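You operate a simulated robot arm through the tools that you are given. There is no shell and no other tool. Be economical: measure what you need, move in short steps, check, and stop when the job is done.

Carry out the task below with a simulated robot arm. There is one attempt and no reset: what you move stays moved.

TASK
Slide both brown vanes into the rotor slots and turn it half round.
Fine: the turn is made with both vanes home.
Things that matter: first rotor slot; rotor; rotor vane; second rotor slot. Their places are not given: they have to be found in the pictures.

It is judged by the outcome, as a careful person would: the job done as asked, and still so three seconds after it is handed in. It fails if anything else is knocked over, pushed out of place, dropped, spilled or broken.

THE ROBOT
A 7-joint arm with a two-finger parallel gripper, fixed in place. Base frame: the origin is at the foot of the arm, x ahead of it, y to its left, z up; the work surface is at about z = 0. Readings come in m, rad, newtons and seconds.
With the tool pointing down near the work surface it reaches from about 0.24 to 0.62 m from the base axis. Its first joint turns from -1.152 to 1.152 rad. Payload 2.6 kg.
The tool frame sits at the grasp point between the pads (the TCP): z along the fingers, y along the line on which they close. The tips reach 0.03 m beyond it. The gripper opens to 0.094 m. The fingers are 0.028 m wide and 0.01 m thick; the gripper's body (0.05 by 0.096 m) begins 0.055 m behind the TCP.
Orientation is that of the tool frame in the base frame, as a unit quaternion [w, x, y, z]. With the fingers straight down and closing along the base's y, the tool's x points along the base's -x, its y along +y and its z along -z.

THE INTERFACE
- The arm moves only by the tool drive_tool. Its argument "plan" is a list of rows, each a list of 3 entries, a list of its own where there are three numbers: the shift along the base's x, y, z in m, then the turn, a rotation vector about the base's x, y, z in rad, then the finger opening in m, from 0 to 0.094. In form: [[[x, y, z], [wx, wy, wz], hand], ...]. A call has 1 to 10 rows; each row is the pose to reach, as a shift and turn from the pose commanded when the call began. Rows are played at 5 a second. More than 0.05 m and 0.15 rad between two rows, or a gripper value outside its range, and nothing of the call is played. Where a pose cannot be reached the arm comes as near as it can. A force on the tool above 40 N (or 10 N above the force at the start of the call, whichever is more), or a blocked arm, ends the call early, and 0.2 s more pass. Each finger travels about 0.072 m/s and halts on what it meets, pressing with about 21 N; the grip force reading is that of the motor and also rises with nothing between the fingers. The clock runs only during rows and for 0.2 s after the last one: add rows that repeat a pose to give the fingers time. It gives the time, the measured TCP pose, the force on the tool (base axes), the opening and the grip force at its end, in the units of the frame above (readings bear some noise), with the torque about the TCP (base axes, N m) and any sound that the robot's microphone picked up.
- Cameras (640 x 400 px; columns grow to the right, rows downward): "scene" is fixed at [0.0455, 0.4412, 0.5658]; the picture's right is [-0.67, -0.74, 0.00], its down [-0.41, 0.38, -0.83] and it looks along [0.61, -0.56, -0.56] (base axes); focal length 260 px, centre (320, 200). "wrist" rides on the gripper at [0.076, 0.014, -0.102] in the tool frame; the picture's right is [-0.18, 0.98, 0.00], its down [-0.75, -0.14, -0.64] and it looks along [-0.63, -0.12, 0.77] (tool axes); focal length 243 px, centre (320, 200).
- camera(camera): a new picture of that camera. No time passes.
- locate(camera, pixels): for up to 12 pixels [column, row] of the newest picture of that camera ("zoom" is the newest enlarged one), the place [x, y, z] in the base frame of the surface seen there, good to about 0.003 m. No time passes.
- close_up(camera, box): a new picture of the part [left, top, right, bottom] of that camera's present view, enlarged. No time passes.
- close_job(): hands the job in; it is judged then, once.

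Keep the steps short. Do not move on a guess: measure, check each grasp and each placing, and mend mistakes. In all there are 80 turns and 54 pictures (those below and enlarged ones count). Leave the gripper open and the arm clear of the work at the hand-in unless told otherwise, and finish with a single line.

The tools are called after ">>>" as name(argument=value, ...) on one line, values as JSON. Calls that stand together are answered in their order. drive_tool: Moves the arm, as the interface text tells. Its arguments: {"type":"object","properties":{"plan":{"type":"array","items":{"type":"array"}}},"required":["plan"]} The other tools are called the same way: camera (camera) takes a picture; locate (camera, pixels) gives the place of the surface under pixels of a picture; close_up (camera, box) takes an enlarged picture of a part of a camera's view; close_job () hands the job in.

At the start:

```text
t: 0.0
position: [0.2922, 0.0433, 0.4296]
tcp_rot: [0.0, 0.0, 1.0, 0.0]
force: [0.1, -0.2, 0.4]
moment: [-0.01, -0.03, -0.02]
finger_gap: 0.094
finger_force: 0.0
```

scene: 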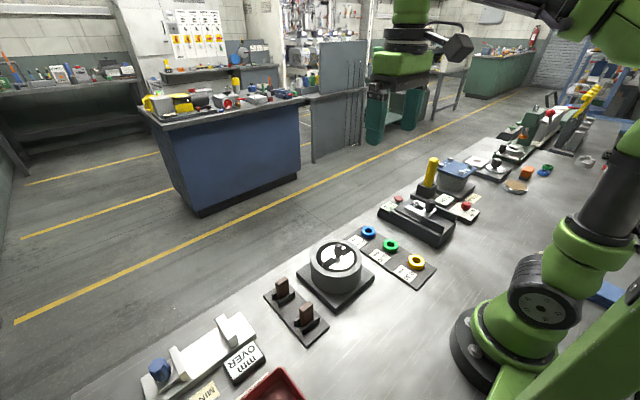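
wrist: 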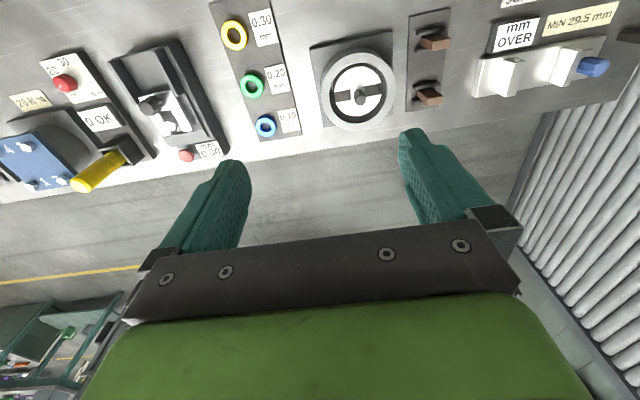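

The scene shows the rotor housing near (337,265) and the two brown vanes near (282,290) and (305,318). I'll enlarge both areas.

>>> close_up(camera="scene", box=[255, 225, 385, 345])

>>> close_up(camera="wrist", box=[300, 10, 460, 140])

```text
3.33 times, centred on (320, 285) of scene
```

zoom: 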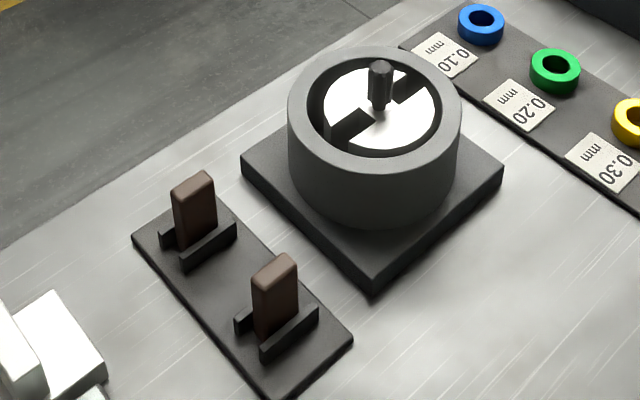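

```text
3.08 times, centred on (380, 75) of wrist
```

zoom: 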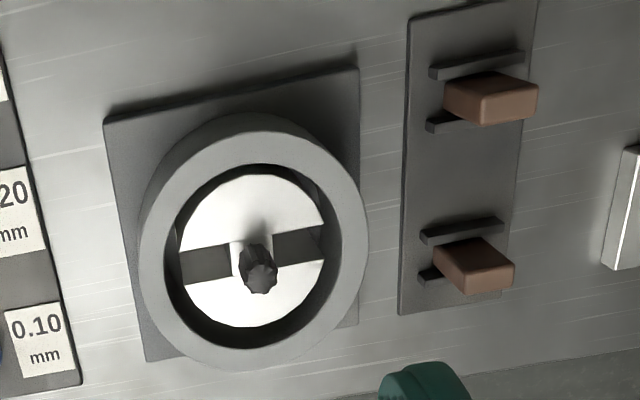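

The rotor has two opposed slots and a centre knob, and the vanes stand upright in holders. I'll measure key points in this enlarged wrist view.

>>> locate(camera="zoom", pixels=[[200, 266], [304, 244], [258, 280], [250, 310], [250, 200], [505, 97], [485, 270], [150, 260], [355, 240], [250, 128], [260, 355], [460, 175]])

>>> close_up(camera="scene", box=[305, 232, 369, 272])

```text
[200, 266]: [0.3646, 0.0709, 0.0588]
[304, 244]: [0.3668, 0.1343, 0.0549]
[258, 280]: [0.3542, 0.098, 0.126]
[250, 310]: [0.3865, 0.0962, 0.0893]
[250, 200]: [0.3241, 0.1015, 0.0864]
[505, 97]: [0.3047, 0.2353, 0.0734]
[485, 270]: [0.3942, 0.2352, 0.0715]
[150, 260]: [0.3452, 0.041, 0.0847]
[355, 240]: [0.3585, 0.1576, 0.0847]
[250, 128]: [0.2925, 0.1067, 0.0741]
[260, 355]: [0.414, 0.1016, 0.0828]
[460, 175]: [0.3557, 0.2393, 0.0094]
```

```text
10.00 times, centred on (337, 252) of scene
```

zoom: 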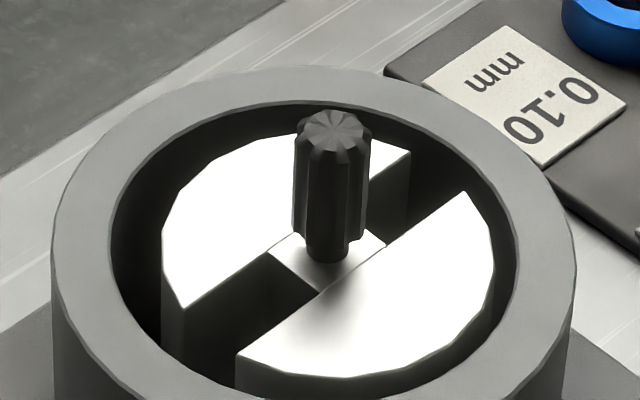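

Next I'll measure the slot edges, the knob and the rotor top in this 10× view.

>>> locate(camera="zoom", pixels=[[182, 306], [238, 353], [268, 252], [318, 292], [386, 242], [465, 193], [408, 152], [332, 130], [165, 240], [490, 270], [360, 375], [326, 250]])

>>> close_up(camera="scene", box=[262, 268, 342, 348])

```text
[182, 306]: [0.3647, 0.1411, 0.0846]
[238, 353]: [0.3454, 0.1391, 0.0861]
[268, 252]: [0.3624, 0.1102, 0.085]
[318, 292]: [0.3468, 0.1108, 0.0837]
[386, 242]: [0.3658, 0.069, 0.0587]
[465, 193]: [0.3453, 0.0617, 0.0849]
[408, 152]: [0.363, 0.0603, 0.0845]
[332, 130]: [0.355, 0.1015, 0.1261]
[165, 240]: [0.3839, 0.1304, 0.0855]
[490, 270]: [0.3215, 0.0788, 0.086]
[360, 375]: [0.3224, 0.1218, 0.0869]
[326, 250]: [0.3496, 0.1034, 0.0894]
```

```text
5.00 times, centred on (302, 308) of scene
```

zoom: 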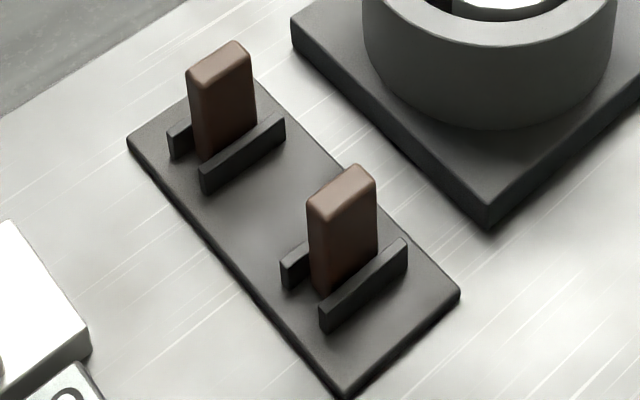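

Now the vane top corners and holder walls.

>>> locate(camera="zoom", pixels=[[190, 76], [206, 84], [248, 55], [234, 44], [310, 207], [328, 217], [373, 178], [357, 168], [204, 182], [320, 318], [205, 155], [318, 285]])

>>> close_up(camera="wrist", box=[400, 20, 460, 110])

```text
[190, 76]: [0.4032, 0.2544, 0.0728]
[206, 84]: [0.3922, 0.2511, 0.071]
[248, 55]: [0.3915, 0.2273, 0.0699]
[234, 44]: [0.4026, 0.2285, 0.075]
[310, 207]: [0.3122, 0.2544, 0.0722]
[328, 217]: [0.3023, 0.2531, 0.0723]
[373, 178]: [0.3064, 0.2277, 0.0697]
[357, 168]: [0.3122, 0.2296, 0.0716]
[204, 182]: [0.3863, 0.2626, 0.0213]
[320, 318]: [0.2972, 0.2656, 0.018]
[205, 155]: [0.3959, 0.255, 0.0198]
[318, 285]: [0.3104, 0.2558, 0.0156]
```

```text
4.44 times, centred on (430, 65) of wrist
```

zoom: 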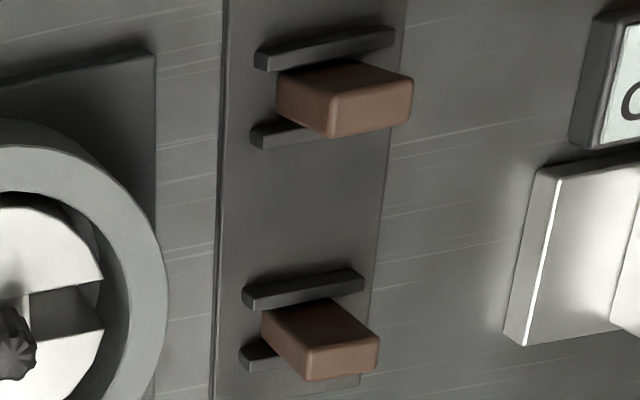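

The slot runs along y, with its centre at x≈0.3546. The +y slot spans y≈0.111–0.140 and the −y slot y≈0.061–0.089. The rotor top is at z≈0.086 and the rotor centre at about (0.355, 0.100). The vanes are centred near (0.397, 0.241) and (0.307, 0.241), tops at z≈0.073, with their thin side along x. I'll turn the tool 90° to close along x and move above the first vane.

>>> drive_tool(plan=[[[0.0105, 0.02, -0.015], [0, 0, 0.15], 0.094], [[0.021, 0.04, -0.03], [0, 0, 0.3], 0.08], [[0.0315, 0.06, -0.045], [0, 0, 0.45], 0.06], [[0.042, 0.08, -0.06], [0, 0, 0.6], 0.06], [[0.0525, 0.1, -0.08], [0, 0, 0.75], 0.06], [[0.063, 0.12, -0.1], [0, 0, 0.9], 0.06], [[0.0735, 0.14, -0.12], [0, 0, 1.05], 0.06], [[0.084, 0.16, -0.14], [0, 0, 1.2], 0.06], [[0.0945, 0.18, -0.17], [0, 0, 1.35], 0.06], [[0.1048, 0.1977, -0.2], [0, 0, 1.49], 0.06]])

```text
t: 2.2
position: [0.396, 0.244, 0.229]
tcp_rot: [0.0, -0.679, 0.734, 0.0]
force: [-0.3, -0.8, -0.3]
moment: [0.0, 0.02, -0.01]
finger_gap: 0.06
finger_force: 0.0
```

The tool is above the vane. I'll finish the turn (0.08 rad), go down to 0.13, and then look.

>>> drive_tool(plan=[[[0, 0, -0.03], [0, 0, 0.08], 0.05], [[0, 0, -0.06], [0, 0, 0.08], 0.045], [[0, 0, -0.09], [0, 0, 0.0808], 0.045], [[0, 0, -0.1], [0, 0, 0.0808], 0.045], [[0, 0, -0.1], [0, 0, 0.0808], 0.045]])

>>> camera(camera="wrist")

>>> close_up(camera="scene", box=[235, 210, 355, 340])

```text
t: 3.4
position: [0.3972, 0.2412, 0.1287]
tcp_rot: [0.001, 0.708, -0.707, 0.0]
force: [-0.1, -0.8, -0.3]
moment: [-0.01, -0.02, -0.02]
finger_gap: 0.045
finger_force: 0.1
```

```text
46 pictures are left
```

wrist: 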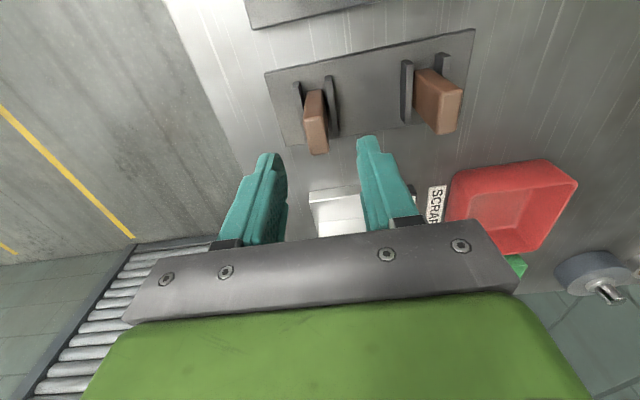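

```text
3.08 times, centred on (295, 275) of scene
```

zoom: 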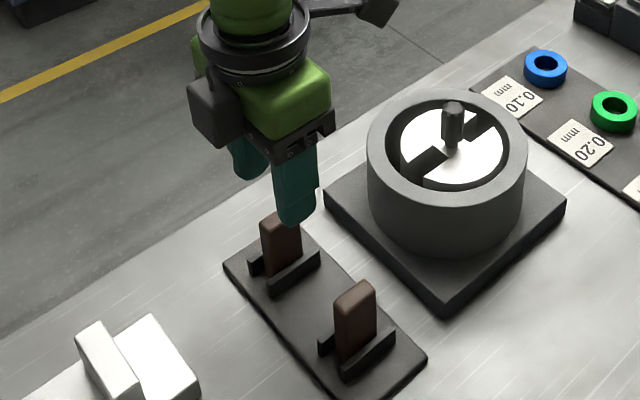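

The vane sits between the fingers. I'll confirm its top centre from the wrist view before going down.

>>> locate(camera="wrist", pixels=[[308, 152], [325, 150], [318, 140], [312, 95], [440, 128], [450, 95]])

>>> drive_tool(plan=[[[0, 0, -0.02], [0, 0, 0], 0.045], [[0, 0, -0.04], [0, 0, 0], 0.045], [[0, 0, -0.058], [0, 0, 0], 0.045], [[0, 0, -0.058], [0, 0, 0], 0.045]])

>>> camera(camera="wrist")

```text
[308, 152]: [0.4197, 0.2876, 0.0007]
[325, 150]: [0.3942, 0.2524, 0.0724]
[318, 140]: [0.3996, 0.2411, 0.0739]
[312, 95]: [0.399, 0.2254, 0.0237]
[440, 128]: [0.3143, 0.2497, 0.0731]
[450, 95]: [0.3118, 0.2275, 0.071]
```

```text
t: 4.4
position: [0.3966, 0.243, 0.0689]
tcp_rot: [-0.001, 0.707, -0.707, 0.0]
force: [0.5, 0.5, 0.8]
moment: [0.02, -0.02, -0.02]
finger_gap: 0.045
finger_force: 0.1
```

```text
44 pictures are left
```

wrist: 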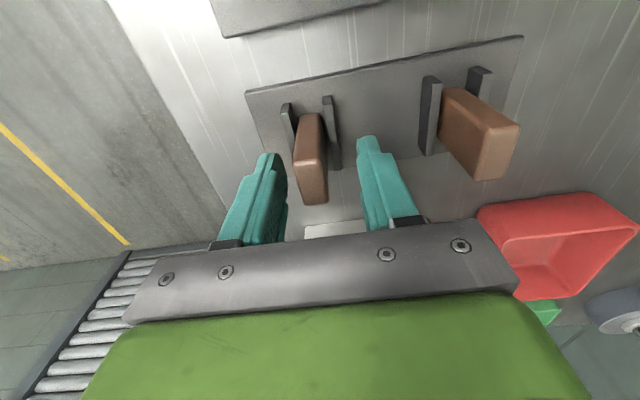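

Vane and fingers line up, with the vane perhaps 1–2 mm further out in x. I'll shift slightly and close.

>>> drive_tool(plan=[[[0.0012, 0, 0], [0, 0, 0], 0.04], [[0.0012, 0, 0], [0, 0, 0], 0.025], [[0.0012, 0, 0], [0, 0, 0], 0.01], [[0.0012, 0, 0], [0, 0, 0], 0.006], [[0.0012, 0, 0], [0, 0, 0], 0.006]])

```text
t: 5.6
position: [0.3968, 0.2422, 0.0706]
tcp_rot: [0.0, 0.707, -0.707, 0.0]
force: [-0.2, -0.2, 0.1]
moment: [-0.02, -0.04, 0.02]
finger_gap: 0.019
finger_force: 21.2
```

The gap reads 0.019 with 21 N, so something is held. I'll look, then lift slightly.

>>> drive_tool(plan=[[[0, 0, 0.02], [0, 0, 0], 0.006], [[0, 0, 0.05], [0, 0, 0], 0.006], [[0, 0, 0.09], [0, 0, 0], 0.006], [[0, 0, 0.12], [0, 0, 0], 0.006], [[0, 0, 0.12], [0, 0, 0], 0.006]])

>>> close_up(camera="wrist", box=[230, 80, 430, 250])

>>> close_up(camera="scene", box=[240, 200, 360, 330])

```text
t: 6.8
position: [0.3978, 0.2415, 0.1898]
tcp_rot: [0.0, 0.708, -0.707, 0.0]
force: [-0.4, -0.3, -0.6]
moment: [0.04, -0.01, 0.02]
finger_gap: 0.0184
finger_force: 21.0
```

```text
2.35 times, centred on (330, 165) of wrist
```

zoom: 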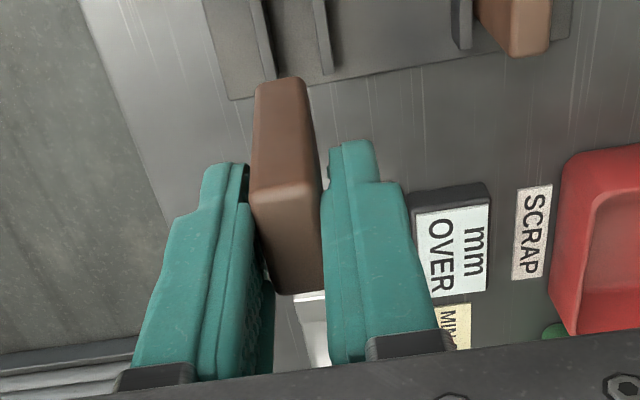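

```text
3.08 times, centred on (300, 265) of scene
```

zoom: 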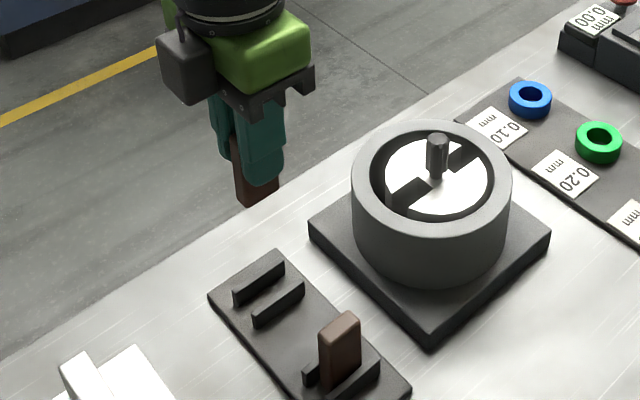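

The vane is held and looks straight. I'll measure it in the hand, and measure the rotor slots again from this view.

>>> locate(camera="zoom", pixels=[[240, 198], [258, 205], [277, 180], [410, 191], [432, 177], [389, 192], [406, 206], [477, 150], [457, 142], [437, 140]])

>>> close_up(camera="wrist", box=[290, 100, 350, 220])

```text
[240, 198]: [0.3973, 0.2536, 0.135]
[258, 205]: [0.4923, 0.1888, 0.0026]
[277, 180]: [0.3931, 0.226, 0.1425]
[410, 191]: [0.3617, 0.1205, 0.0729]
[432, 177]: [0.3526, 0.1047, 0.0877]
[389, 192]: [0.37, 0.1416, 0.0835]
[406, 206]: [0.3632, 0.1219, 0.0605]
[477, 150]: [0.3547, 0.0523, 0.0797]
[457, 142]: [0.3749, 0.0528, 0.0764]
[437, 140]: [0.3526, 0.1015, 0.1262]
```

```text
3.33 times, centred on (320, 160) of wrist
```

zoom: 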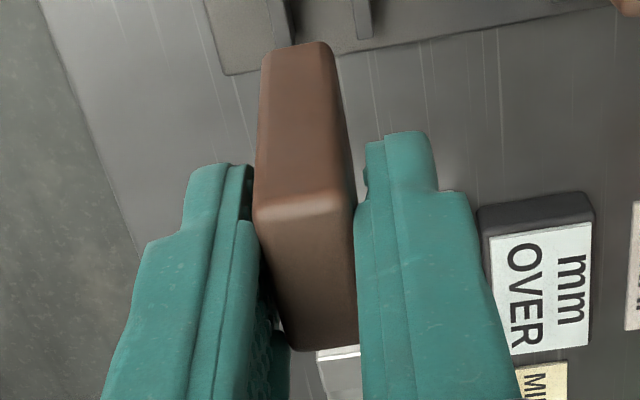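

I'll measure the vane's near-face edges here.

>>> locate(camera="zoom", pixels=[[260, 200], [345, 190], [264, 110], [338, 100], [275, 52], [325, 48], [300, 45], [290, 340], [350, 335], [300, 210]])

```text
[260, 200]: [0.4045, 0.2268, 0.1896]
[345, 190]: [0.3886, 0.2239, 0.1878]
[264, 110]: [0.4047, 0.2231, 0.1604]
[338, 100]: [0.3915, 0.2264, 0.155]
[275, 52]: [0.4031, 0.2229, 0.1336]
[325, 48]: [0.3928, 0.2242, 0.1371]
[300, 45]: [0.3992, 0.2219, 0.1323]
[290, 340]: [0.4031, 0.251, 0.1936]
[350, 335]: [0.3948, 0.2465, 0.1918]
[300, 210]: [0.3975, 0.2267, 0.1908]
```

The vane is about 15 mm thick and its bottom sits about 59 mm below the TCP. I'll raise it over the knob, carry it above the −y slot at about (0.3546, 0.073), and check there.

>>> drive_tool(plan=[[[0, 0, 0.035], [0, 0, 0], 0.006], [[-0.01, -0.04, 0.04], [0, 0, 0], 0.006], [[-0.02, -0.08, 0.04], [0, 0, 0], 0.006], [[-0.03, -0.12, 0.04], [0, 0, 0], 0.006], [[-0.0435, -0.155, 0.04], [0, 0, 0], 0.006], [[-0.0435, -0.168, 0.02], [0, 0, 0], 0.006], [[-0.0435, -0.168, 0.0], [0, 0, 0], 0.006], [[-0.0435, -0.168, -0.03], [0, 0, 0], 0.006], [[-0.0435, -0.168, -0.035], [0, 0, 0], 0.006], [[-0.0435, -0.168, -0.035], [0, 0, 0], 0.006]])

>>> close_up(camera="wrist", box=[220, 20, 440, 200])

>>> close_up(camera="scene", box=[295, 190, 395, 290])

```text
t: 9.0
position: [0.353, 0.0759, 0.1539]
tcp_rot: [0.0, -0.707, 0.707, 0.0]
force: [-0.7, -0.2, -0.6]
moment: [-0.03, 0.03, -0.02]
finger_gap: 0.0187
finger_force: 21.3
```

```text
2.22 times, centred on (330, 110) of wrist
```

zoom: 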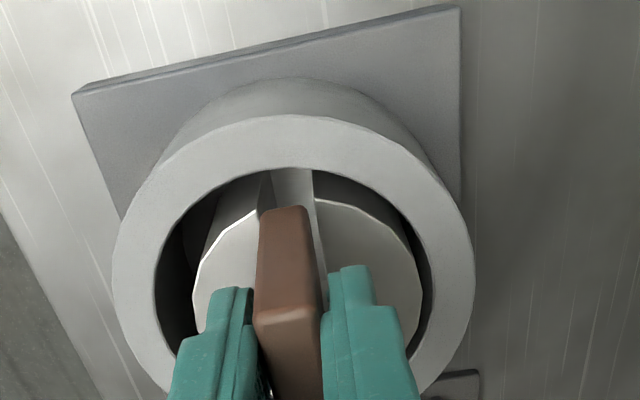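

```text
4.00 times, centred on (345, 240) of scene
```

zoom: 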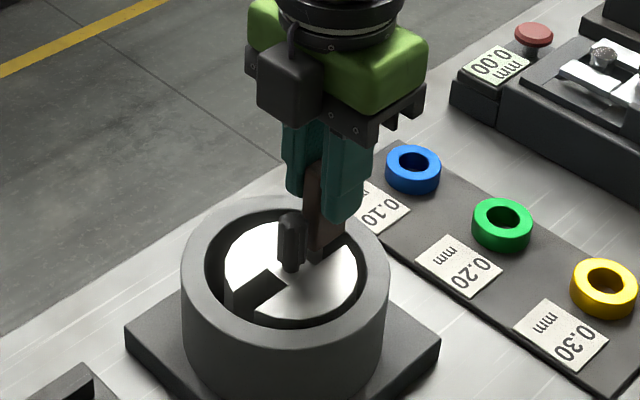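

I'll enlarge the wrist view where the slot end and the vane bottom show, and measure them.

>>> close_up(camera="wrist", box=[285, 80, 365, 180])

```text
4.00 times, centred on (325, 130) of wrist
```

zoom: 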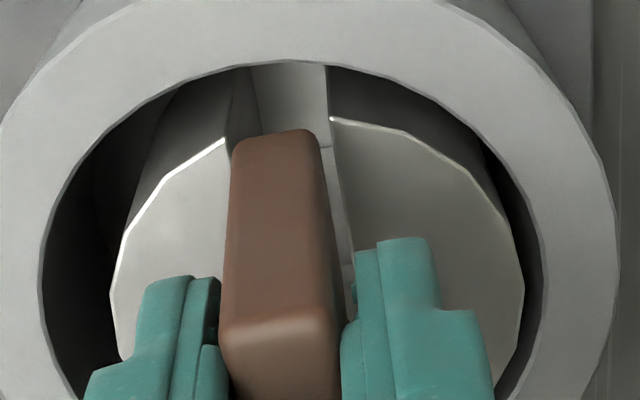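

>>> locate(camera="zoom", pixels=[[224, 142], [333, 122], [236, 148], [315, 138], [275, 135], [290, 66], [290, 100], [122, 235], [522, 285], [232, 300], [335, 295], [280, 325]])

```text
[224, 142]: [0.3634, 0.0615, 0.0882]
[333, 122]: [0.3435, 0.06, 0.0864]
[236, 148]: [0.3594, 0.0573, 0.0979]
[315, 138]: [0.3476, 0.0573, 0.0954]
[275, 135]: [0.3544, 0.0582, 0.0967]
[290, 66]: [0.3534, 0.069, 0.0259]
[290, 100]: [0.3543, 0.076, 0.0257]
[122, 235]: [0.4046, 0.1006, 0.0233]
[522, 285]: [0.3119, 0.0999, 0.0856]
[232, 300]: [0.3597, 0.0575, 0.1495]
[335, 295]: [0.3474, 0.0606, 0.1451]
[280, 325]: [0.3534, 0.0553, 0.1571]
```

The slot spans x from 0.3435 to 0.3634, centre 0.3535, and the vane is centred at 0.3535. Its bottom is about 1 cm above the rotor. I'll shift 2 mm towards the hub and lower slowly to a fingertip height of about 0.09.

>>> drive_tool(plan=[[[0, 0.002, 0], [0, 0, 0], 0.006], [[0, 0.002, -0.007], [0, 0, 0], 0.006], [[0, 0.002, -0.013], [0, 0, 0], 0.006], [[0, 0.002, -0.019], [0, 0, 0], 0.006], [[0, 0.002, -0.025], [0, 0, 0], 0.006], [[0, 0.002, -0.03], [0, 0, 0], 0.006], [[0, 0.002, -0.034], [0, 0, 0], 0.006], [[0, 0.002, -0.034], [0, 0, 0], 0.006]])

>>> close_up(camera="wrist", box=[220, 60, 420, 200])

```text
t: 10.8
position: [0.3548, 0.0763, 0.1226]
tcp_rot: [0.0, -0.707, 0.708, 0.0]
force: [0.3, 0.0, -0.9]
moment: [-0.07, -0.01, -0.01]
finger_gap: 0.0187
finger_force: 21.4
```

```text
2.86 times, centred on (320, 130) of wrist
```

zoom: 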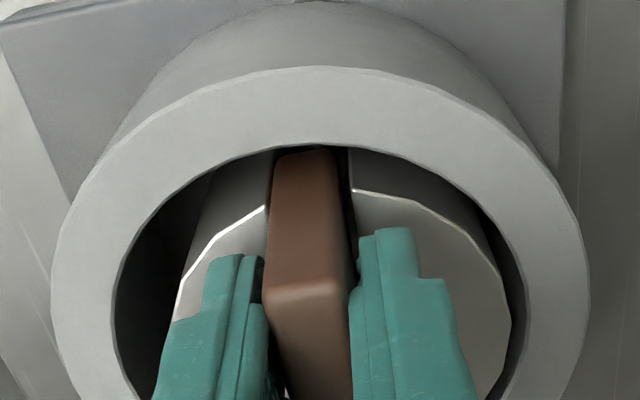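

The vane is well inside the slot with no contact force. I'll release it so it slides down.

>>> drive_tool(plan=[[[0, 0, 0], [0, 0, 0], 0.022], [[0, 0, 0], [0, 0, 0], 0.032], [[0, 0, 0], [0, 0, 0], 0.032], [[0, 0, 0.03], [0, 0, 0], 0.032], [[0, 0, 0.07], [0, 0, 0], 0.032], [[0, 0, 0.11], [0, 0, 0], 0.032]])

>>> close_up(camera="wrist", box=[240, 60, 400, 180])

>>> close_up(camera="scene", box=[295, 225, 375, 285])

```text
t: 12.2
position: [0.3551, 0.0736, 0.2304]
tcp_rot: [-0.001, 0.707, -0.707, 0.0]
force: [1.7, -0.2, -0.5]
moment: [-0.04, -0.01, -0.01]
finger_gap: 0.0319
finger_force: 0.0
```

```text
3.33 times, centred on (320, 120) of wrist
```

zoom: 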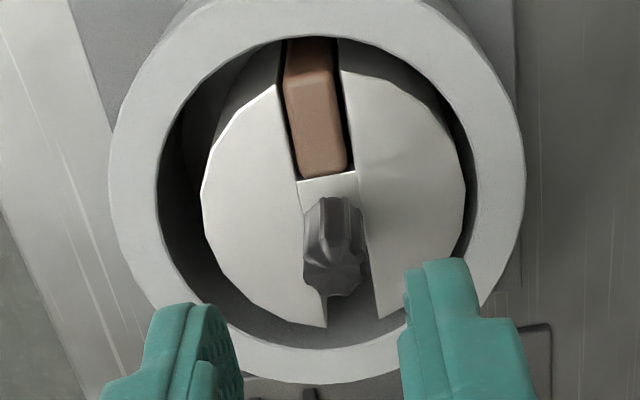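

```text
6.67 times, centred on (335, 255) of scene
```

zoom: 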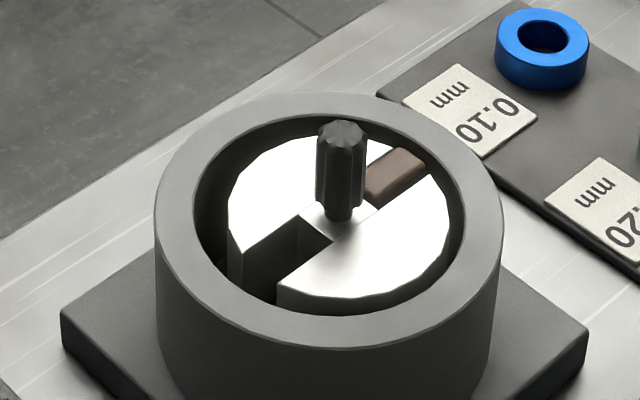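

The first vane sits flush in the slot. I'll measure the second slot and the vane top.

>>> locate(camera="zoom", pixels=[[230, 252], [277, 290], [300, 216], [332, 240], [396, 172], [370, 195], [420, 162], [342, 130], [300, 265], [375, 205], [428, 178]])

```text
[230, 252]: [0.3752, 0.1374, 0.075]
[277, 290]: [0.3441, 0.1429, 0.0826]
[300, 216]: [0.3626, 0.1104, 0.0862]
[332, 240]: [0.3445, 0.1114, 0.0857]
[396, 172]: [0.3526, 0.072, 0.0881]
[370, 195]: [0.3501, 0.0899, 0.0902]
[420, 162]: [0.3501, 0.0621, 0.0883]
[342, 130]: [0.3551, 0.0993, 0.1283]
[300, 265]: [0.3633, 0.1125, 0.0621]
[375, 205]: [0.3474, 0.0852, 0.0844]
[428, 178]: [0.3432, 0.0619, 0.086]
```

The second slot spans x from 0.3445 to 0.363 and starts at hub y≈0.111. Next I'll go above the second vane at about (0.308, 0.241).

>>> drive_tool(plan=[[[-0.012, 0.042, 0], [0, 0, 0], 0.045], [[-0.024, 0.084, 0], [0, 0, 0], 0.045], [[-0.036, 0.126, 0], [0, 0, 0], 0.045], [[-0.0467, 0.166, -0.015], [0, 0, 0], 0.045], [[-0.0467, 0.166, -0.055], [0, 0, 0], 0.045], [[-0.0467, 0.166, -0.1], [0, 0, 0], 0.045], [[-0.0467, 0.166, -0.11], [0, 0, 0], 0.045], [[-0.0467, 0.166, -0.11], [0, 0, 0], 0.045]])

>>> close_up(camera="wrist", box=[220, 60, 420, 200])

```text
t: 14.0
position: [0.3071, 0.241, 0.1228]
tcp_rot: [0.001, -0.707, 0.708, 0.0]
force: [0.6, -0.3, 0.3]
moment: [-0.01, -0.01, -0.02]
finger_gap: 0.0452
finger_force: 0.0
```

```text
2.86 times, centred on (320, 130) of wrist
```

zoom: 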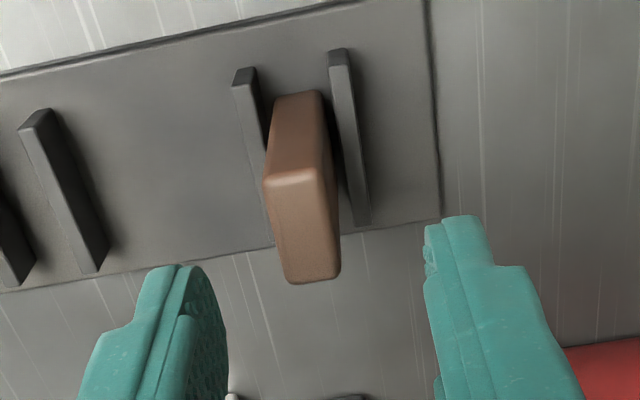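

>>> locate(camera="zoom", pixels=[[267, 186], [324, 178], [290, 275], [333, 270], [300, 230], [295, 186]])

```text
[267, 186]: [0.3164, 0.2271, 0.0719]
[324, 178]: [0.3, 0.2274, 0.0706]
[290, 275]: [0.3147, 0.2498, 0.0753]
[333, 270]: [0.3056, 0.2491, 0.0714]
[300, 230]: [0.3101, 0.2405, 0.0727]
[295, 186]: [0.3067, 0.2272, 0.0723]
```

The vane centre is at about (0.309, 0.241). I'll shift 1 mm, go down 51 mm, and close.

>>> drive_tool(plan=[[[0.001, 0, -0.02], [0, 0, 0], 0.045], [[0.001, 0, -0.04], [0, 0, 0], 0.045], [[0.001, 0, -0.051], [0, 0, 0], 0.045], [[0.001, 0, -0.051], [0, 0, 0], 0.04], [[0.001, 0, -0.051], [0, 0, 0], 0.02], [[0.001, 0, -0.051], [0, 0, 0], 0.006], [[0.001, 0, -0.051], [0, 0, 0], 0.006], [[0.001, 0, -0.051], [0, 0, 0], 0.006]])

```text
t: 15.8
position: [0.3085, 0.2401, 0.0713]
tcp_rot: [0.0, -0.707, 0.707, -0.001]
force: [0.6, 0.9, -0.6]
moment: [0.01, -0.03, 0.01]
finger_gap: 0.0184
finger_force: 20.8
```

Gripped with the same gap. I'll lift it and bring it above the +y slot, stopping about 1 cm over the rotor.

>>> drive_tool(plan=[[[0, 0, 0.03], [0, 0, 0], 0.006], [[0, 0, 0.07], [0, 0, 0], 0.006], [[0.01, -0.02, 0.11], [0, 0, 0], 0.006], [[0.025, -0.06, 0.12], [0, 0, 0], 0.006], [[0.0457, -0.1, 0.12], [0, 0, 0], 0.006], [[0.0457, -0.114, 0.115], [0, 0, 0], 0.006], [[0.0457, -0.114, 0.085], [0, 0, 0], 0.006], [[0.0457, -0.114, 0.085], [0, 0, 0], 0.006]])

>>> close_up(camera="scene", box=[295, 210, 375, 290])

>>> close_up(camera="wrist", box=[260, 80, 380, 180])

```text
t: 17.6
position: [0.3548, 0.1274, 0.1533]
tcp_rot: [0.0, -0.706, 0.708, 0.0]
force: [0.1, 0.4, 0.3]
moment: [-0.01, 0.0, 0.0]
finger_gap: 0.0187
finger_force: 21.1
```

```text
5.00 times, centred on (335, 250) of scene
```

zoom: 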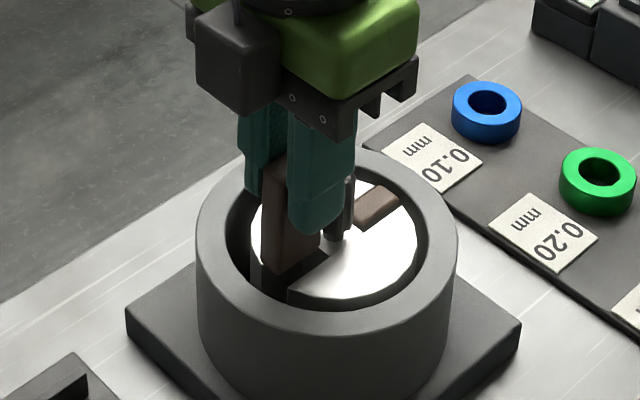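

```text
4.00 times, centred on (320, 130) of wrist
```

zoom: 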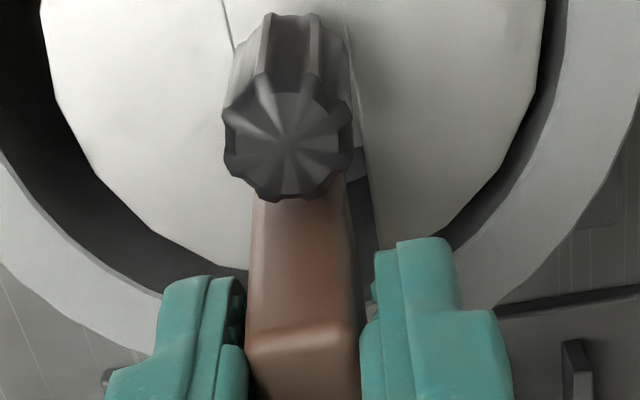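

I'll check the vane position relative to the slot edges and the knob.

>>> locate(camera="zoom", pixels=[[256, 240], [348, 240], [252, 325], [355, 320], [300, 340], [300, 250], [365, 165], [372, 235], [288, 140], [345, 130], [230, 130], [300, 190]])

>>> close_up(camera="scene", box=[315, 235, 355, 275])

```text
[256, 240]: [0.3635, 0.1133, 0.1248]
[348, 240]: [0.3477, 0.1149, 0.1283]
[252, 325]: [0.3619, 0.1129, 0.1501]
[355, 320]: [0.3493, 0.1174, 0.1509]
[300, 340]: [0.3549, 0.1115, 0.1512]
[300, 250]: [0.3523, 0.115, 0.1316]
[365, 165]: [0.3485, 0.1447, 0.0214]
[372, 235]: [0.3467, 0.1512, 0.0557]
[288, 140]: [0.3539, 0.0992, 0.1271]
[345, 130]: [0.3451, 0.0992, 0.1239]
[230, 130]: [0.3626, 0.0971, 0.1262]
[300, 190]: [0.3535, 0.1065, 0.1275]
```

```text
10.00 times, centred on (335, 255) of scene
```

zoom: 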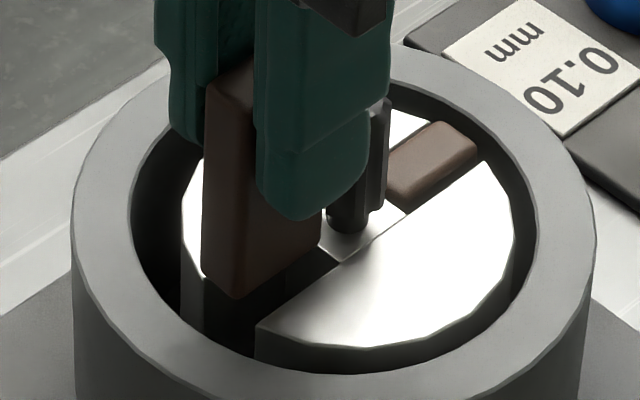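

The vane centre is at x≈0.355 and the slot centre at ≈0.354. The inner face is at y≈0.114, clear of the hub at 0.111. I'll shift −1 mm in x and lower slowly.

>>> drive_tool(plan=[[[-0.001, 0, 0], [0, 0, 0], 0.006], [[-0.001, 0, -0.007], [0, 0, 0], 0.006], [[-0.001, 0, -0.013], [0, 0, 0], 0.006], [[-0.001, 0, -0.019], [0, 0, 0], 0.006], [[-0.001, 0, -0.025], [0, 0, 0], 0.006], [[-0.001, 0, -0.03], [0, 0, 0], 0.006], [[-0.001, 0, -0.034], [0, 0, 0], 0.006], [[-0.001, 0, -0.034], [0, 0, 0], 0.006]])

>>> close_up(camera="scene", box=[305, 225, 365, 285])

```text
t: 19.4
position: [0.3529, 0.1269, 0.121]
tcp_rot: [-0.001, -0.707, 0.707, 0.0]
force: [3.8, -1.1, -1.0]
moment: [-0.02, -0.13, 0.07]
finger_gap: 0.0185
finger_force: 21.0
```

```text
6.67 times, centred on (335, 255) of scene
```

zoom: 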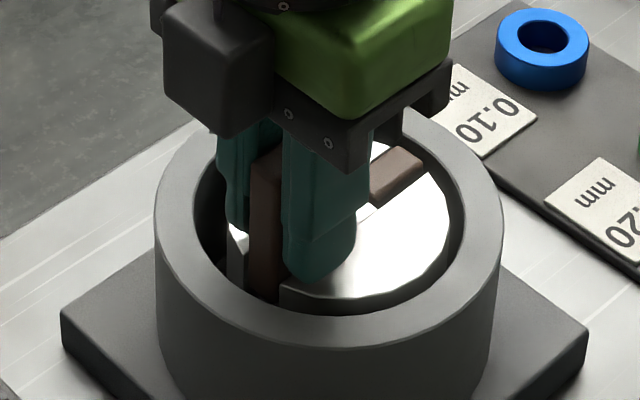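

The vane is in the slot with a light 4 N side contact. I'll release it and rise.

>>> drive_tool(plan=[[[0.0005, 0, 0], [0, 0, 0], 0.022], [[0.0005, 0, 0], [0, 0, 0], 0.032], [[0.0005, 0, 0], [0, 0, 0], 0.032], [[0.0005, 0, 0.03], [0, 0, 0], 0.032], [[0.0005, 0, 0.07], [0, 0, 0], 0.032], [[0.0005, 0, 0.11], [0, 0, 0], 0.032]])

>>> close_up(camera="scene", box=[295, 225, 375, 285])

```text
t: 20.8
position: [0.353, 0.1279, 0.2358]
tcp_rot: [0.001, -0.707, 0.707, 0.0]
force: [-0.6, -0.6, -0.4]
moment: [0.0, 0.01, 0.01]
finger_gap: 0.0322
finger_force: 0.1
```

```text
6.67 times, centred on (335, 255) of scene
```

zoom: 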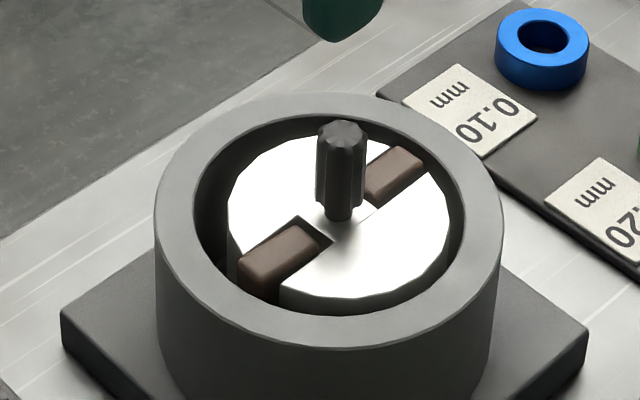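

Both vanes look inserted. I'll measure their top heights and radial positions.

>>> locate(camera="zoom", pixels=[[280, 250], [250, 260], [300, 235], [315, 245], [305, 222], [395, 172], [410, 160], [375, 185], [330, 280], [262, 295], [343, 132]])

>>> close_up(camera="wrist", box=[240, 20, 400, 140])

```text
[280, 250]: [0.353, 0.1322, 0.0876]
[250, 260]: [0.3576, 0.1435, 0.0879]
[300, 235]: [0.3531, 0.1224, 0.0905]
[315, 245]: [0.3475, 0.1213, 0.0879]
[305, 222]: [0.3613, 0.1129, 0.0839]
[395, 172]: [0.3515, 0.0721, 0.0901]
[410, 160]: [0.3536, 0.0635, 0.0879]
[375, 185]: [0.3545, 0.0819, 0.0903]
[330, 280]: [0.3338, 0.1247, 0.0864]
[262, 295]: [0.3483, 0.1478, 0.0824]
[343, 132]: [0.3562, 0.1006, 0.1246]
```

```text
3.33 times, centred on (320, 80) of wrist
```

zoom: 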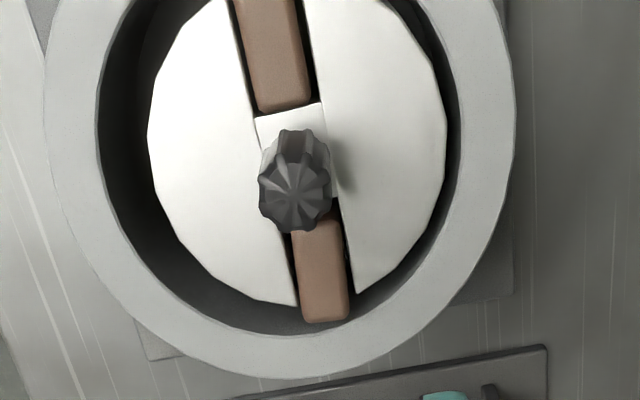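

Both vane tops are at z≈0.089, so both sit on the slot floor. The second one is about 6 mm too far out radially (inner face y≈0.117, hub at 0.111). I'll nudge it inward by pressing lightly on its top with the closed fingertips, starting just above it.

>>> drive_tool(plan=[[[-0.0005, 0.006, -0.02], [0, 0, 0], 0.015], [[-0.0005, 0.006, -0.06], [0, 0, 0], 0.0], [[-0.0005, 0.006, -0.095], [0, 0, 0], 0.0], [[-0.0005, 0.006, -0.108], [0, 0, 0], 0.0], [[-0.0005, 0.006, -0.108], [0, 0, 0], 0.0]])

>>> close_up(camera="scene", box=[305, 225, 365, 285])

```text
t: 22.0
position: [0.3537, 0.1325, 0.1252]
tcp_rot: [0.0, 0.707, -0.707, 0.0]
force: [-0.6, 0.2, 0.5]
moment: [-0.01, 0.02, -0.01]
finger_gap: 0.0
finger_force: 20.8
```

```text
6.67 times, centred on (335, 255) of scene
```

zoom: 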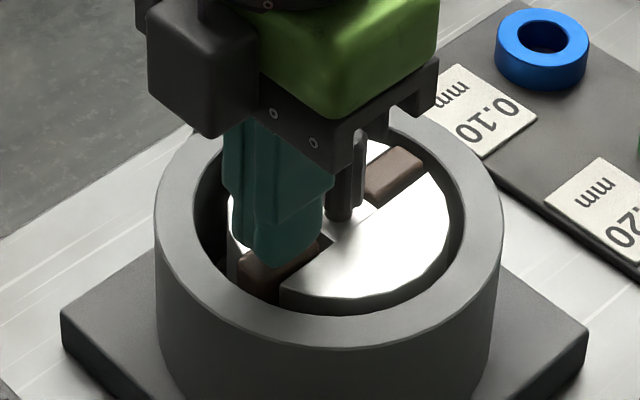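

The closed tips are just above the vane. I'll lower in small steps until I feel contact.

>>> drive_tool(plan=[[[0, 0, -0.002], [0, 0, 0], 0.0], [[0, 0, -0.004], [0, 0, 0], 0.0], [[0, 0, -0.005], [0, 0, 0], 0.0], [[0, 0, -0.006], [0, 0, 0], 0.0]])

```text
t: 23.0
position: [0.3533, 0.1339, 0.1185]
tcp_rot: [-0.001, 0.708, -0.707, 0.001]
force: [-1.8, -1.7, 17.1]
moment: [-0.14, 0.05, -0.02]
finger_gap: 0.0001
finger_force: 21.2
```

Contact reads 17 N. I'll ease off a little and drag 5 mm towards −y.

>>> drive_tool(plan=[[[0, 0, 0.0005], [0, 0, 0], 0.0], [[0, -0.0015, 0.0005], [0, 0, 0], 0.0], [[0, -0.003, 0.0005], [0, 0, 0], 0.0], [[0, -0.0045, 0.0005], [0, 0, 0], 0.0], [[0, -0.0055, 0.0005], [0, 0, 0], 0.0], [[0, -0.0055, 0.0005], [0, 0, 0], 0.0]])

>>> drive_tool(plan=[[[0, 0, 0.02], [0, 0, 0], 0.0], [[0, 0, 0.06], [0, 0, 0], 0.0], [[0, 0, 0.1], [0, 0, 0], 0.02], [[0, 0, 0.115], [0, 0, 0], 0.03]])

>>> close_up(camera="scene", box=[295, 225, 375, 285])

```text
t: 24.4
position: [0.353, 0.1282, 0.1197]
tcp_rot: [-0.001, 0.707, -0.707, 0.001]
force: [0.7, 6.4, 13.7]
moment: [0.22, -0.04, 0.07]
finger_gap: 0.0001
finger_force: 20.7
```

```text
t: 25.4
position: [0.3483, 0.1265, 0.2332]
tcp_rot: [-0.001, -0.707, 0.707, 0.0]
force: [-0.2, 0.1, 0.6]
moment: [0.0, 0.01, 0.0]
finger_gap: 0.0299
finger_force: 0.0
```

```text
6.67 times, centred on (335, 255) of scene
```

zoom: 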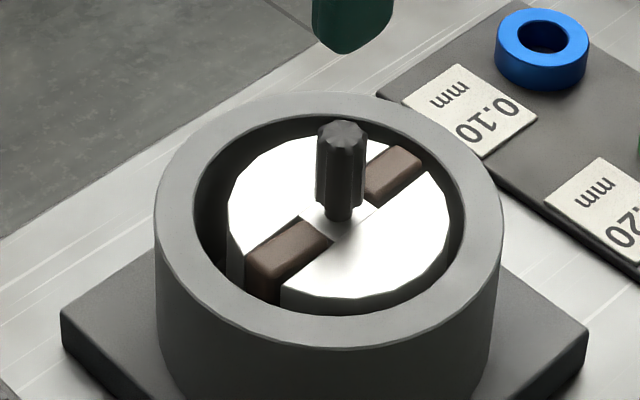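

The drag worked: the second vane now sits against the hub, flush like the first. Next is the knob at about (0.3545, 0.100), top z≈0.127. I'll go above it with the fingers open and check alignment.

>>> drive_tool(plan=[[[0.0008, -0.015, -0.01], [0, 0, 0], 0.05], [[0.0008, -0.0275, -0.03], [0, 0, 0], 0.05], [[0.0008, -0.0275, -0.065], [0, 0, 0], 0.05], [[0.0008, -0.0275, -0.065], [0, 0, 0], 0.05]])

>>> close_up(camera="wrist", box=[220, 60, 420, 200])

>>> close_up(camera="scene", box=[295, 205, 375, 285])

```text
t: 26.4
position: [0.3517, 0.0984, 0.1663]
tcp_rot: [0.0, -0.707, 0.708, -0.001]
force: [-0.7, 0.6, -0.5]
moment: [0.0, 0.01, -0.03]
finger_gap: 0.0499
finger_force: 0.1
```

```text
2.86 times, centred on (320, 130) of wrist
```

zoom: 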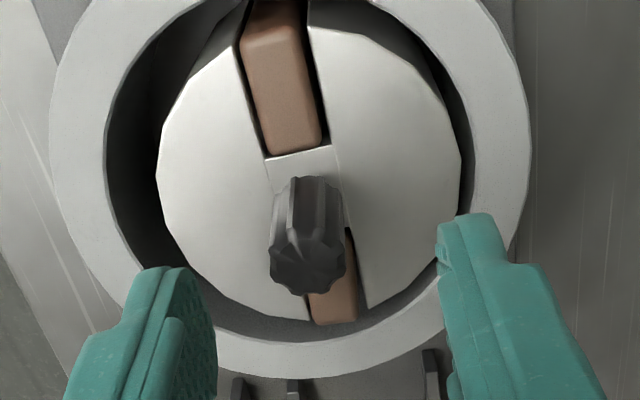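

```text
5.00 times, centred on (335, 245) of scene
```

zoom: 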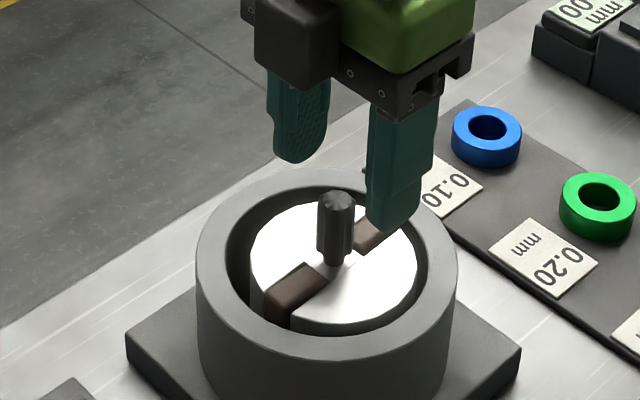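

The fingers' midpoint (about column 326) is to the right of the knob (308), and the reading x=0.3517 agrees with that. I'll shift +3 mm in x and lower to z≈0.126.

>>> drive_tool(plan=[[[0.003, 0.001, 0], [0, 0, 0], 0.05], [[0.003, 0.001, -0.02], [0, 0, 0], 0.05], [[0.003, 0.001, -0.035], [0, 0, 0], 0.05], [[0.003, 0.001, -0.041], [0, 0, 0], 0.05], [[0.003, 0.001, -0.041], [0, 0, 0], 0.05]])

>>> close_up(camera="wrist", box=[220, 80, 420, 220])

```text
t: 27.6
position: [0.3566, 0.1017, 0.1267]
tcp_rot: [0.0, 0.707, -0.707, 0.001]
force: [0.4, 1.0, 0.0]
moment: [-0.02, 0.0, -0.03]
finger_gap: 0.0499
finger_force: 0.2
```

```text
2.86 times, centred on (320, 150) of wrist
```

zoom: 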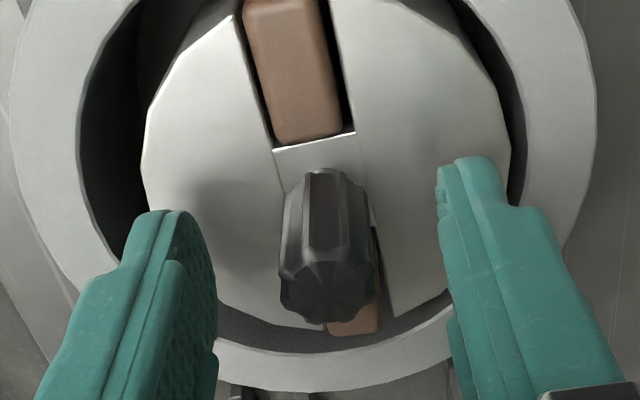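

The fingers are now centred on the knob, so I'll close on it.

>>> drive_tool(plan=[[[0, 0, 0], [0, 0, 0], 0.035], [[0, 0, 0], [0, 0, 0], 0.02], [[0, 0, 0], [0, 0, 0], 0.005], [[0, 0, 0], [0, 0, 0], 0.0], [[0, 0, 0], [0, 0, 0], 0.0]])

>>> locate(camera="scene", pixels=[[337, 265]])

```text
t: 28.8
position: [0.3555, 0.1026, 0.1271]
tcp_rot: [-0.002, -0.706, 0.708, 0.002]
force: [-26.5, -4.0, 5.4]
moment: [0.22, -0.72, -0.07]
finger_gap: 0.0177
finger_force: 44.7
```

```text
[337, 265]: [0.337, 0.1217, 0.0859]
```

The knob is gripped, but the x force is −26 N, so the grip is off-centre. I'll shift −x in small steps to relieve it.

>>> drive_tool(plan=[[[-0.0005, -0.0003, 0], [0, 0, 0], 0.0], [[-0.001, -0.0006, 0], [0, 0, 0], 0.0], [[-0.0015, -0.0008, 0], [0, 0, 0], 0.0]])

```text
t: 29.6
position: [0.3555, 0.1029, 0.1265]
tcp_rot: [0.0, 0.708, -0.707, -0.001]
force: [-7.3, 12.3, -8.0]
moment: [-0.88, 0.73, 0.04]
finger_gap: 0.0176
finger_force: 45.1
```

>>> drive_tool(plan=[[[-0.0003, 0.0004, 0], [0, 0, 0], 0.0], [[-0.0005, 0.0008, -0.0003], [0, 0, 0], 0.0], [[-0.0005, 0.0008, -0.0003], [0, 0, 0], 0.0]])

```text
t: 30.4
position: [0.3554, 0.1025, 0.1271]
tcp_rot: [0.001, -0.707, 0.707, 0.0]
force: [1.7, 15.0, -16.0]
moment: [0.89, 0.72, -0.03]
finger_gap: 0.0178
finger_force: 44.6
```

The residual forces are modest. I'll try a small clockwise turn and watch the torque.

>>> drive_tool(plan=[[[0, 0, 0], [0, 0, -0.07], 0.0], [[0, 0, 0], [0, 0, -0.14], 0.0], [[0, 0, 0], [0, 0, -0.21], 0.0], [[0, 0, 0], [0, 0, -0.28], 0.0]])

>>> close_up(camera="scene", box=[295, 205, 375, 285])

```text
t: 31.4
position: [0.3547, 0.0993, 0.127]
tcp_rot: [-0.001, -0.6, 0.8, -0.001]
force: [-10.7, -0.5, -2.8]
moment: [0.13, -0.01, 0.41]
finger_gap: 0.0172
finger_force: 45.1
```

```text
5.00 times, centred on (335, 245) of scene
```

zoom: 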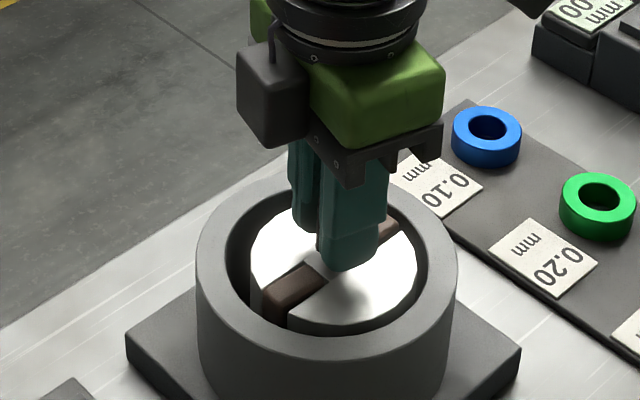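

The rotor seems to be following, with a torque of 0.4 N·m. I'll continue and check again.

>>> drive_tool(plan=[[[-0.0003, 0, 0], [0, 0, -0.1], 0.0], [[-0.0005, 0, 0], [0, 0, -0.2], 0.0], [[-0.0005, 0, 0], [0, 0, -0.3], 0.0], [[-0.0005, 0, 0], [0, 0, -0.4], 0.0], [[-0.0005, 0, 0], [0, 0, -0.5], 0.0], [[-0.0005, 0, 0], [0, 0, -0.6], 0.0]])

>>> close_up(camera="scene", box=[295, 205, 375, 285])

```text
t: 32.8
position: [0.357, 0.1007, 0.1279]
tcp_rot: [0.002, -0.337, 0.942, -0.002]
force: [14.1, -7.4, -3.7]
moment: [0.15, 0.86, 0.39]
finger_gap: 0.0177
finger_force: 45.1
```

```text
5.00 times, centred on (335, 245) of scene
```

zoom: 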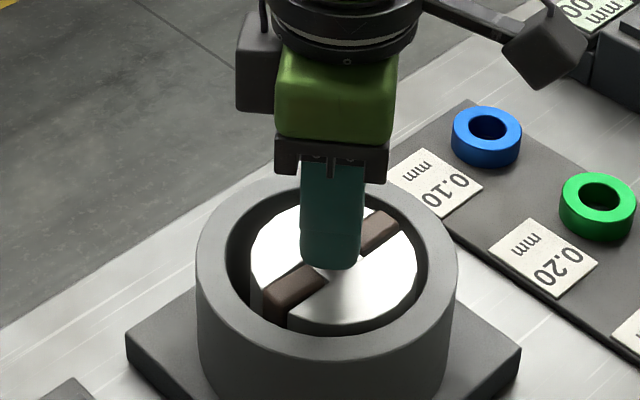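

The tool turned 0.88 rad but the rotor did not: the slot line is unchanged, so the fingers slip on the knob at about 0.4 N·m. I'll try the other direction.

>>> drive_tool(plan=[[[0, 0, 0], [0, 0, 0.1], 0.0], [[0, 0, 0], [0, 0, 0.2], 0.0], [[0, 0, 0], [0, 0, 0.3], 0.0], [[0, 0, 0], [0, 0, 0.4], 0.0], [[0, 0, 0], [0, 0, 0.5], 0.0]])

>>> close_up(camera="scene", box=[295, 205, 375, 285])

```text
t: 34.0
position: [0.3558, 0.1006, 0.1278]
tcp_rot: [0.0, -0.56, 0.829, -0.001]
force: [2.9, -21.2, 21.6]
moment: [0.18, 0.63, -0.05]
finger_gap: 0.0173
finger_force: 44.7
```

```text
5.00 times, centred on (335, 245) of scene
```

zoom: 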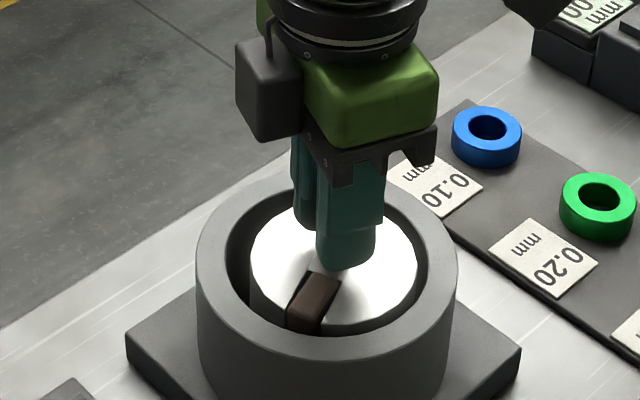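

It turns freely counter-clockwise, about 0.45 rad now, with almost no torque, so the other direction hit a stop. I'll open around the knob and rewind the wrist so the rest can be done in one sweep.

>>> drive_tool(plan=[[[0, 0, 0], [0, 0, 0], 0.025], [[0, 0, 0], [0, 0, 0], 0.045], [[0, 0, 0], [0, 0, -0.14], 0.045], [[0, 0, 0], [0, 0, -0.28], 0.045], [[0, 0, 0], [0, 0, -0.42], 0.045], [[0, 0, 0], [0, 0, -0.56], 0.045], [[0, 0, 0], [0, 0, -0.7], 0.045], [[0, 0, 0], [0, 0, -0.84], 0.045], [[0, 0, 0], [0, 0, -0.98], 0.045], [[0, 0, 0], [0, 0, -1.12], 0.045]])

>>> drive_tool(plan=[[[0, 0, 0], [0, 0, -0.14], 0.045], [[0, 0, 0], [0, 0, -0.28], 0.045], [[0, 0, 0], [0, 0, -0.42], 0.045], [[0, 0, 0], [0, 0, -0.56], 0.045], [[0, 0, 0], [0, 0, -0.7], 0.045], [[0, 0, 0], [0, 0, -0.84], 0.045], [[0, 0, 0], [0, 0, -0.98], 0.045], [[0, 0, 0], [0, 0, -1.12], 0.045], [[0, 0, 0], [0, 0, -1.26], 0.045], [[0, 0, 0], [0, 0, -1.38], 0.045]])

>>> close_up(camera="scene", box=[295, 205, 375, 285])

>>> close_up(camera="wrist", box=[200, 80, 440, 240])

```text
t: 36.2
position: [0.3557, 0.1023, 0.1264]
tcp_rot: [0.0, -0.033, 0.999, 0.0]
force: [0.1, -0.5, 0.2]
moment: [-0.01, 0.02, 0.03]
finger_gap: 0.0451
finger_force: 0.1
```

```text
t: 38.4
position: [0.3555, 0.1033, 0.1266]
tcp_rot: [0.001, 0.61, 0.792, 0.0]
force: [0.9, -0.7, 0.3]
moment: [-0.01, -0.01, -0.02]
finger_gap: 0.0451
finger_force: 0.2
```

```text
5.00 times, centred on (335, 245) of scene
```

zoom: 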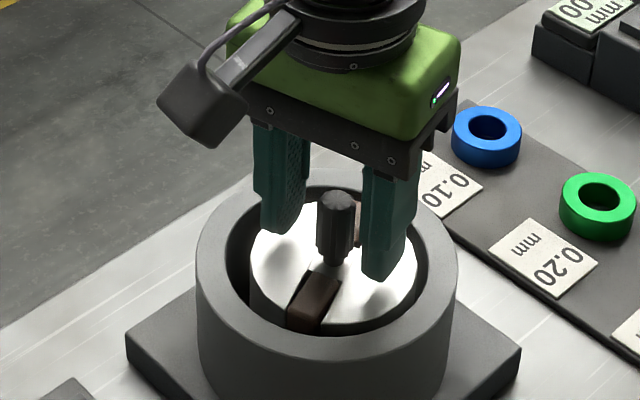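

```text
2.50 times, centred on (320, 160) of wrist
```

zoom: 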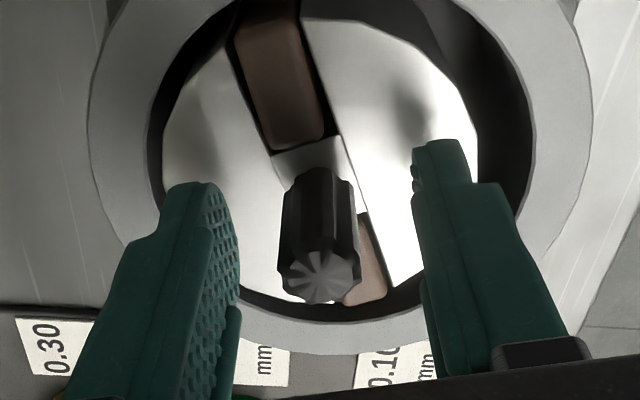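

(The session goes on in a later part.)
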